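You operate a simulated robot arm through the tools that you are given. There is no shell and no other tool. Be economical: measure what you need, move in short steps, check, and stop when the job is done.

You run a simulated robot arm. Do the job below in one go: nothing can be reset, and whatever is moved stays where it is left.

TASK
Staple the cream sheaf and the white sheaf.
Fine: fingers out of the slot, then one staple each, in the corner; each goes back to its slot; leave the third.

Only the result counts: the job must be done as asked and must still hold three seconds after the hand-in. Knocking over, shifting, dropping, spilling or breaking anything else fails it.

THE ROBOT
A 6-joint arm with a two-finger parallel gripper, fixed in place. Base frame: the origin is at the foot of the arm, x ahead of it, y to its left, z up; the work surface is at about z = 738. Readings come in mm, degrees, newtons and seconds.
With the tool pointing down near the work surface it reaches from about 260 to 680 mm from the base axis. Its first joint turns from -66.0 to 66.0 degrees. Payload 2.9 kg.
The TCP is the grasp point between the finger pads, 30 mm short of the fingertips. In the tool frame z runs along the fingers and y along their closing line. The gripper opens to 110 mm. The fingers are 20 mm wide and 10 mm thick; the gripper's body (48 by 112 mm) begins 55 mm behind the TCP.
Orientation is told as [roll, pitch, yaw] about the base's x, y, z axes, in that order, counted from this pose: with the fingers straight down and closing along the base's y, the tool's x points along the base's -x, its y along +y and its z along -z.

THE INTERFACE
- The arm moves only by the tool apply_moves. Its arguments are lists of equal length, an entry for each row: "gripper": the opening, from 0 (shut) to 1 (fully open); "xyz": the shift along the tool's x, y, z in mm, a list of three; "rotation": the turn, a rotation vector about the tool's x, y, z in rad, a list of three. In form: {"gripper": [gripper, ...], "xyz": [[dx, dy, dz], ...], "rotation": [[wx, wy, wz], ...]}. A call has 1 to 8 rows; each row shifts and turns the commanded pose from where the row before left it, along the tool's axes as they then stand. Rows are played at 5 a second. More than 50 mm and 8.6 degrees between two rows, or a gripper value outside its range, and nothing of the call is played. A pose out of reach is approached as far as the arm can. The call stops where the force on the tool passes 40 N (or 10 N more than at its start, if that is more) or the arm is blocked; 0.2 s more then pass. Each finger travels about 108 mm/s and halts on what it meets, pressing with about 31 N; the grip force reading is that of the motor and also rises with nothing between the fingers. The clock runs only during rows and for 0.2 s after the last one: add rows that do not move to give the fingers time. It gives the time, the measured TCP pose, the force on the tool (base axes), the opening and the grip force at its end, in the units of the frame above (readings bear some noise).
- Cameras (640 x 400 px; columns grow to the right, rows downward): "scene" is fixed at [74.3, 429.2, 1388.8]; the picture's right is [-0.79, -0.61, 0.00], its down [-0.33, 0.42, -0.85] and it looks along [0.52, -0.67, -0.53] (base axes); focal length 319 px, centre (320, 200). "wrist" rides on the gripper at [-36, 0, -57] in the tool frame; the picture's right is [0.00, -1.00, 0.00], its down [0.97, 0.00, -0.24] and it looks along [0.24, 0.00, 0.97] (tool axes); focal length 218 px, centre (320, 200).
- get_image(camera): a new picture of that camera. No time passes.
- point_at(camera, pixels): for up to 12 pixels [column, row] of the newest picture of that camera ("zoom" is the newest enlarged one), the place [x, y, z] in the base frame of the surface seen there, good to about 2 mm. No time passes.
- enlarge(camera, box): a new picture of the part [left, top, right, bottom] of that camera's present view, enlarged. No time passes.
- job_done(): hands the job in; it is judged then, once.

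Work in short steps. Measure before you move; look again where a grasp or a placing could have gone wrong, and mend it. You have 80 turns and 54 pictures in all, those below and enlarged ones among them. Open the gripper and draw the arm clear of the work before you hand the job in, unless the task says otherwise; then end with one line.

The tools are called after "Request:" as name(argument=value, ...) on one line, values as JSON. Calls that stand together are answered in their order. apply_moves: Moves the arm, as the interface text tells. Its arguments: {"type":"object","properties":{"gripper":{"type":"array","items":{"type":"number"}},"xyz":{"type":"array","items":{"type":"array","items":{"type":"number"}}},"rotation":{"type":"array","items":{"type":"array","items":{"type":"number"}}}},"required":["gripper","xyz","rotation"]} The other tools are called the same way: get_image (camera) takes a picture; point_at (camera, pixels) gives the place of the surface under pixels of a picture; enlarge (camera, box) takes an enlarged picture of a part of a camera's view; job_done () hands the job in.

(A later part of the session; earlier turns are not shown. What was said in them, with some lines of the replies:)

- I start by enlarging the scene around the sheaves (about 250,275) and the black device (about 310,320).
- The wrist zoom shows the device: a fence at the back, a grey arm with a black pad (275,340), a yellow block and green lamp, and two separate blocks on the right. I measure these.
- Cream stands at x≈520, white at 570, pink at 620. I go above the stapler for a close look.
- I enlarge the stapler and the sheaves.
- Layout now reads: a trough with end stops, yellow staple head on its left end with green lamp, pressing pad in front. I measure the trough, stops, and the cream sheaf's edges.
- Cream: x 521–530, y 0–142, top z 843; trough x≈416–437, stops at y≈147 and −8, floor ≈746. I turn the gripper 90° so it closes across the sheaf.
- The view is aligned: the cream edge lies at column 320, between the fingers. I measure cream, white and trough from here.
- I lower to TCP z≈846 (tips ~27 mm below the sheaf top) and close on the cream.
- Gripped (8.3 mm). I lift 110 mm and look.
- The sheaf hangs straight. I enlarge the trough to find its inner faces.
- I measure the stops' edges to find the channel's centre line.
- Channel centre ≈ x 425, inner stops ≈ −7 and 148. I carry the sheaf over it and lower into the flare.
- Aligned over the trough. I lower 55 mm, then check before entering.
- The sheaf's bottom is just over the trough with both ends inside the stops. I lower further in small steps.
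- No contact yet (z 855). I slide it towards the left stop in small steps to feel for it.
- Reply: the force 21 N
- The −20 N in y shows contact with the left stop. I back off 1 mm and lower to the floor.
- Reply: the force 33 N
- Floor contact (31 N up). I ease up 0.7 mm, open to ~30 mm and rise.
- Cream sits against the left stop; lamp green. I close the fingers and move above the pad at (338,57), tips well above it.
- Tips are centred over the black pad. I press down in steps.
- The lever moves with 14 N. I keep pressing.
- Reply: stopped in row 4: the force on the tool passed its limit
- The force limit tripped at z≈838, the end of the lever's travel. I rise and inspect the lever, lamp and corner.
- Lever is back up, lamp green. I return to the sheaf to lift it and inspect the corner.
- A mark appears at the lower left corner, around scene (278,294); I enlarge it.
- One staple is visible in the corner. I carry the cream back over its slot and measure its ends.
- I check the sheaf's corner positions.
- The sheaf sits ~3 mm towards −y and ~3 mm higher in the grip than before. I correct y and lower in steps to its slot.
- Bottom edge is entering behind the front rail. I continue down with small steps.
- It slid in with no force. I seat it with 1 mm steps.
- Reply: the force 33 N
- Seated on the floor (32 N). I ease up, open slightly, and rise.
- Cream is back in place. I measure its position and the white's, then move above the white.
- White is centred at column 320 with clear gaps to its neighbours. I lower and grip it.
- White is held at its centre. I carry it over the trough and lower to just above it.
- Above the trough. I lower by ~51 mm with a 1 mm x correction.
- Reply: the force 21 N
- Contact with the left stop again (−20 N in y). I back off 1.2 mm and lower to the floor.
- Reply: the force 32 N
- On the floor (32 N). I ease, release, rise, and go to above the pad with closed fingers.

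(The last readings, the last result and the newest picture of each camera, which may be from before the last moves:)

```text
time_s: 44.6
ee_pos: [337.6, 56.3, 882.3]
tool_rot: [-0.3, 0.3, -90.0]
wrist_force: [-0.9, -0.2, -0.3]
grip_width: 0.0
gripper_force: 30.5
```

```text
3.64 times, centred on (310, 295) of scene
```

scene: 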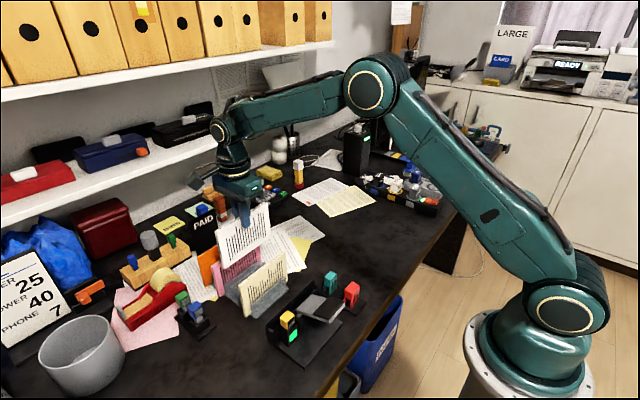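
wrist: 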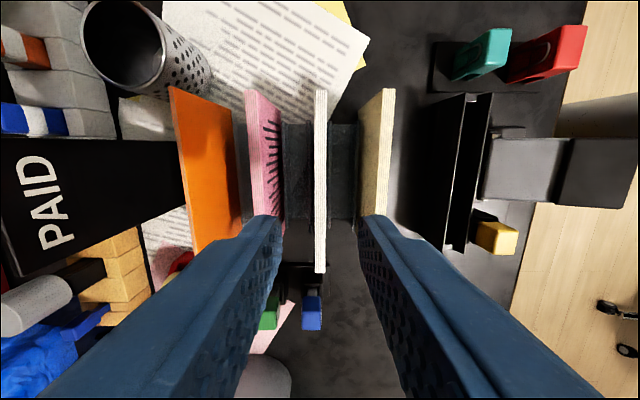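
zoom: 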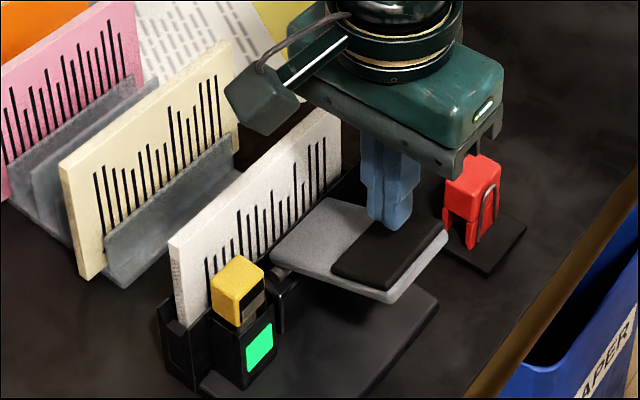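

White sits at the stop, lamp green. I press the same way: one continuous press to end of travel.

Request:
apply_moves(gripper=[0, 0, 0, 0, 0, 0, 0, 0], xyz=[[0, 0, 15], [0, 0, 5], [0, 0, 5], [0, 0, 5], [0, 0, 5], [0, 0, 4], [0, 0, 4], [0, 0, 4]], rotation=[[0, 0, 0], [0, 0, 0], [0, 0, 0], [0, 0, 0], [0, 0, 0], [0, 0, 0], [0, 0, 0], [0, 0, 0]])

```text
time_s: 46.4
ee_pos: [335.1, 56.4, 838.5]
tool_rot: [-0.7, 0.3, -90.1]
wrist_force: [-5.5, -0.5, 18.3]
grip_width: 0.1
gripper_force: 30.9
stopped in row 8: the force on the tool passed its limit (the readings are from after the stop); the commanded pose is now the measured one
```

Same end of travel as before (z 838.5, force limit). I rise and go back to grip the white sheaf.

Request:
apply_moves(gripper=[0, 0, 0, 0, 0], xyz=[[0, 0, -8], [0, 0, -20], [0, 0, -40], [0, 0, -30], [0, 0, 0]], rotation=[[0, 0, 0], [0, 0, 0], [0, 0, 0], [0, 0, 0], [-0.007, -0.005, 0]])

Request:
apply_moves(gripper=[0.35, 0.35, 0.35, 0.35, 0.35], xyz=[[7, 30, 0], [7, 30, 0], [6, 29, 0], [0, 0, 45], [0, 0, 0]], rotation=[[0, 0, 0], [0, 0, 0], [0, 0, 0], [0, 0, 0], [0, 0, 0]])

```text
time_s: 47.5
ee_pos: [337.3, 56.8, 936.4]
tool_rot: [-0.3, 0.1, -90.0]
wrist_force: [1.0, 0.3, 0.9]
grip_width: 0.0
gripper_force: 31.3
```

```text
time_s: 48.8
ee_pos: [427.4, 75.9, 889.9]
tool_rot: [-0.3, 0.0, -90.0]
wrist_force: [-0.7, -1.1, 0.6]
grip_width: 38.5
gripper_force: 0.2
```

I correct x by −2, lower, grip, lift and inspect the staple.

Request:
apply_moves(gripper=[0.35, 0.35, 0.35], xyz=[[0, -1.5, 0], [0, 0, 40], [0, 0, 0]], rotation=[[0, 0, 0], [0, 0, 0], [0, 0, 0]])

Request:
apply_moves(gripper=[0, 0, 0, 0, 0, 0, 0, 0], xyz=[[0, 0, 0], [0, 0, 0], [0, 0, 0], [0, 0, -15], [0, 0, -30], [0, 0, -45], [0, 0, -40], [0, 0, 0]], rotation=[[0, 0, 0], [0, 0, 0], [0, 0, 0], [0, 0, 0], [0, 0, 0], [0, 0, 0], [0, 0, 0], [0, 0, 0]])

Request:
enlarge(camera="scene", box=[240, 210, 340, 320])

```text
time_s: 49.5
ee_pos: [425.0, 77.3, 850.1]
tool_rot: [-0.3, 0.0, -90.0]
wrist_force: [0.1, 0.0, -0.3]
grip_width: 38.5
gripper_force: 0.0
```

```text
time_s: 51.4
ee_pos: [424.8, 76.8, 980.6]
tool_rot: [-0.2, 0.0, -90.0]
wrist_force: [0.8, -0.7, -1.7]
grip_width: 8.6
gripper_force: 31.3
```

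```text
3.64 times, centred on (290, 265) of scene
```

zoom: 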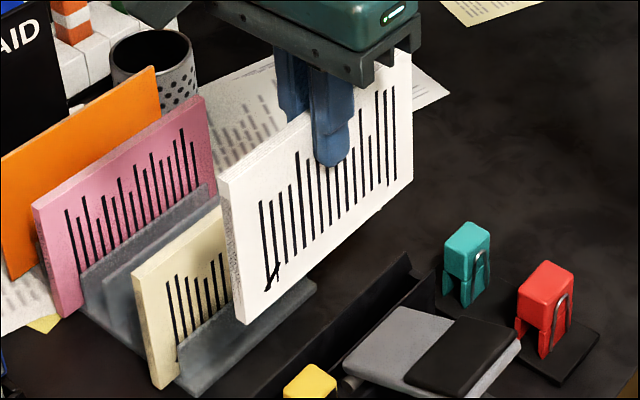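

The white has its staple in the same corner (zoom 270,275). I carry it back above its slot, clear of the cream.

Request:
apply_moves(gripper=[0, 0, 0, 0, 0], xyz=[[-1, 38, 0], [-1, 38, 0], [-1, 37, 0], [-1, 37.5, 0], [0, 0, 0]], rotation=[[0, 0, 0], [0, 0, 0], [0, 0, 0], [0, 0, 0], [0, 0, 0]])

Request:
enlarge(camera="scene", box=[200, 190, 310, 320])

Request:
get_image(camera="wrist")

```text
time_s: 52.5
ee_pos: [576.9, 72.7, 979.1]
tool_rot: [-0.3, 0.0, -90.0]
wrist_force: [0.9, -0.1, -0.7]
grip_width: 8.6
gripper_force: 31.3
```

```text
3.08 times, centred on (255, 255) of scene
```

zoom: 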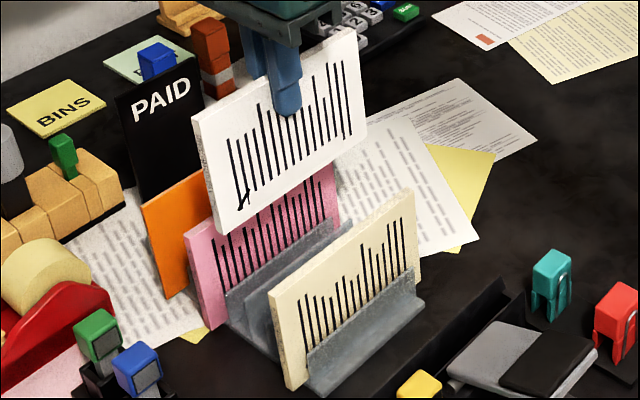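

```text
14 pictures are left
```

wrist: 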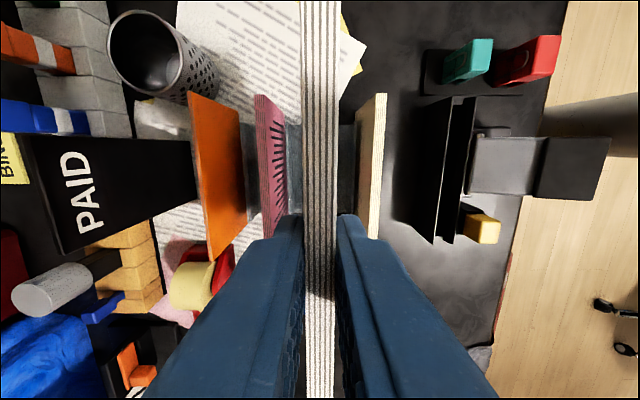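

Aligned between pink and cream. I lower to just above the rack rails and check.

Request:
apply_moves(gripper=[0, 0, 0, 0, 0], xyz=[[0, -1, 30], [0, 0, 30], [0, 0, 20], [0, 0, 10], [0, 0, 0]], rotation=[[0, 0, 0], [0, 0, 0], [0, 0, 0], [0, 0, 0], [0, 0, 0]])

Request:
enlarge(camera="scene", box=[200, 210, 310, 330])

```text
time_s: 53.8
ee_pos: [575.4, 70.9, 888.5]
tool_rot: [-0.2, 0.0, -90.0]
wrist_force: [1.1, 0.1, -0.5]
grip_width: 8.5
gripper_force: 30.4
```

```text
3.33 times, centred on (255, 270) of scene
```

zoom: 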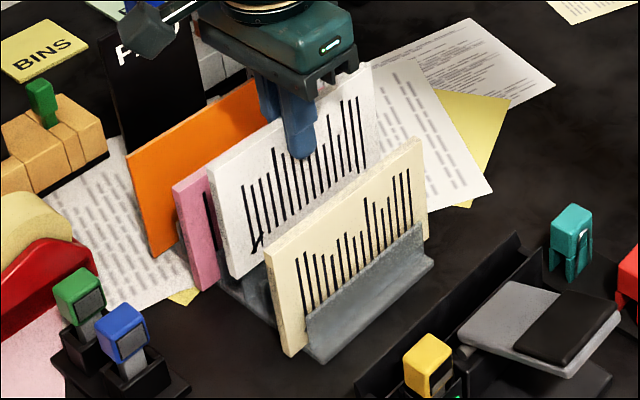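

White is between its neighbours with no contact. I continue down in small steps.

Request:
apply_moves(gripper=[0, 0, 0, 0, 0, 0], xyz=[[0, 0, 12], [0, 0, 12], [0, 0, 10], [0, 0, 7], [0, 0, 2], [0, 0, 0]], rotation=[[0, 0, 0], [0, 0, 0], [0, 0, 0], [0, 0, 0], [0, 0, 0], [0, 0, 0]])

Request:
apply_moves(gripper=[0, 0, 0, 0], xyz=[[0, 0, 1], [0, 0, 1], [0, 0, 1], [0, 0, 0]], rotation=[[0, 0, 0], [0, 0, 0], [0, 0, 0], [0, 0, 0]])

```text
time_s: 55.1
ee_pos: [574.7, 72.6, 846.5]
tool_rot: [-0.4, 0.1, -90.0]
wrist_force: [-0.1, -0.8, -0.8]
grip_width: 8.3
gripper_force: 31.4
```

```text
time_s: 56.1
ee_pos: [574.4, 71.6, 844.7]
tool_rot: [-0.4, 0.0, -90.0]
wrist_force: [0.3, -0.3, -1.4]
grip_width: 8.5
gripper_force: 30.9
```

No contact yet; I go on in 1 mm steps.

Request:
apply_moves(gripper=[0, 0, 0, 0, 0], xyz=[[0, 0, 1], [0, 0, 1], [0, 0, 1], [0, 0, 0], [0, 0, 0]], rotation=[[0, 0, 0], [0, 0, 0], [0, 0, 0], [0, 0, 0], [0, 0, 0]])

```text
time_s: 57.4
ee_pos: [575.3, 73.2, 841.2]
tool_rot: [0.0, 0.0, -90.1]
wrist_force: [-4.4, -1.0, 15.3]
grip_width: 8.4
gripper_force: 31.5
```

Floor contact (15 N). I release, rise and view.

Request:
apply_moves(gripper=[0, 0.28, 0.28, 0.28], xyz=[[0, 0, -0.3], [0, 0, 0], [0, 0, 0], [0, 0, 0]], rotation=[[0, 0, 0], [0, 0, 0], [0, 0, 0], [0, 0, 0]])

Request:
apply_moves(gripper=[0.28, 0.28, 0.28, 0.28, 0.28, 0.28], xyz=[[0, 0, -15], [0, 0, -35], [0, 0, -40], [0, 0, -40], [0, -40, -20], [0, -40, 0]], rotation=[[0, 0, 0], [0, 0, 0], [0, 0, 0], [0, 0, 0], [0, 0, 0], [0, 0, 0]])

Request:
get_image(camera="wrist")

Request:
enlarge(camera="scene", box=[200, 220, 360, 360])

```text
time_s: 58.4
ee_pos: [574.9, 72.2, 839.7]
tool_rot: [-0.4, 0.0, -90.0]
wrist_force: [0.7, 0.1, -0.2]
grip_width: 30.9
gripper_force: 0.0
```

```text
time_s: 59.8
ee_pos: [495.2, 73.2, 990.6]
tool_rot: [-0.3, 0.0, -90.0]
wrist_force: [0.5, 0.1, 0.4]
grip_width: 30.8
gripper_force: 0.1
```

```text
12 pictures are left
```

wrist: 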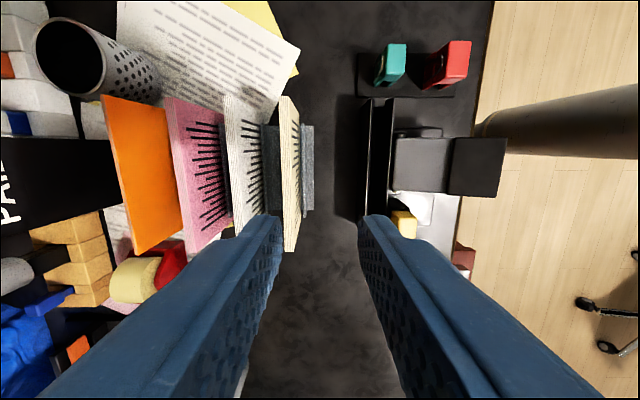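

```text
2.86 times, centred on (280, 290) of scene
```

zoom: 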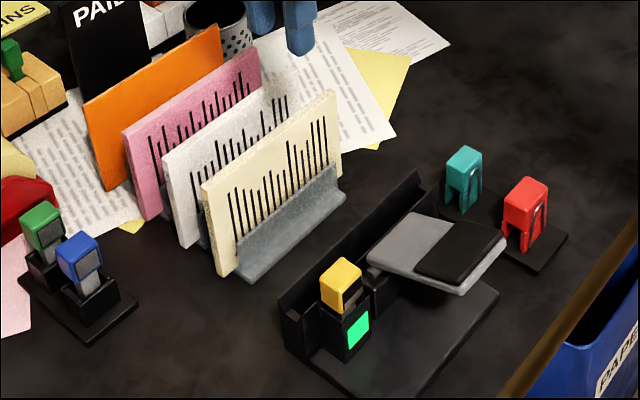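

Both are back; I verify the tops' heights and positions.

Request:
point_at(camera="wrist", pixels=[[229, 98], [228, 130], [237, 210], [287, 99], [290, 246], [170, 102]])

Request:
apply_moves(gripper=[0.6, 1, 1, 1], xyz=[[0, -20, -40], [0, -20, -40], [-20, -30, -20], [0, 0, 0]], rotation=[[0, 0, 0], [0, 0, 0], [0, 0, 0], [0, 0, 0]])

Request:
get_image(camera="scene")

```text
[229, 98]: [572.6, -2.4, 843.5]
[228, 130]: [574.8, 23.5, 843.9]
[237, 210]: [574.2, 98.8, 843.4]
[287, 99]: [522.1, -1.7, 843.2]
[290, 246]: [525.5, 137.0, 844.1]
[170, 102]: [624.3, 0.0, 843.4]
```

```text
time_s: 60.8
ee_pos: [425.9, 52.0, 1091.3]
tool_rot: [-0.3, -0.1, -90.0]
wrist_force: [0.2, 0.3, -0.9]
grip_width: 110.2
gripper_force: 0.0
```

```text
10 pictures are left
```

scene: 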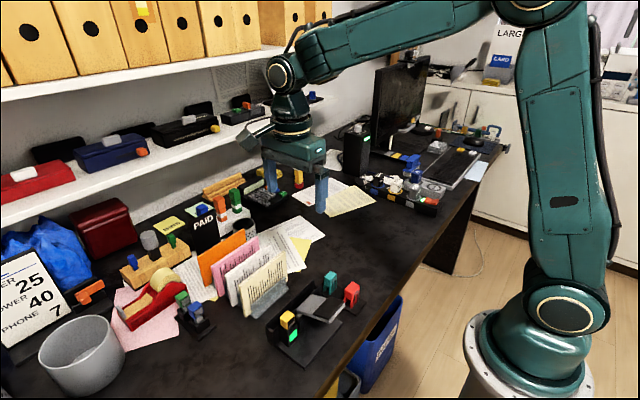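

Both sheaves stand at their original height and place, the rest is untouched, and the gripper is open and clear. I hand in.

Request:
job_done()

```text
The job is handed in.
```

The cream and white sheaves each have one staple in the lower-left corner and are back in their own slots; the pink sheaf was not touched.
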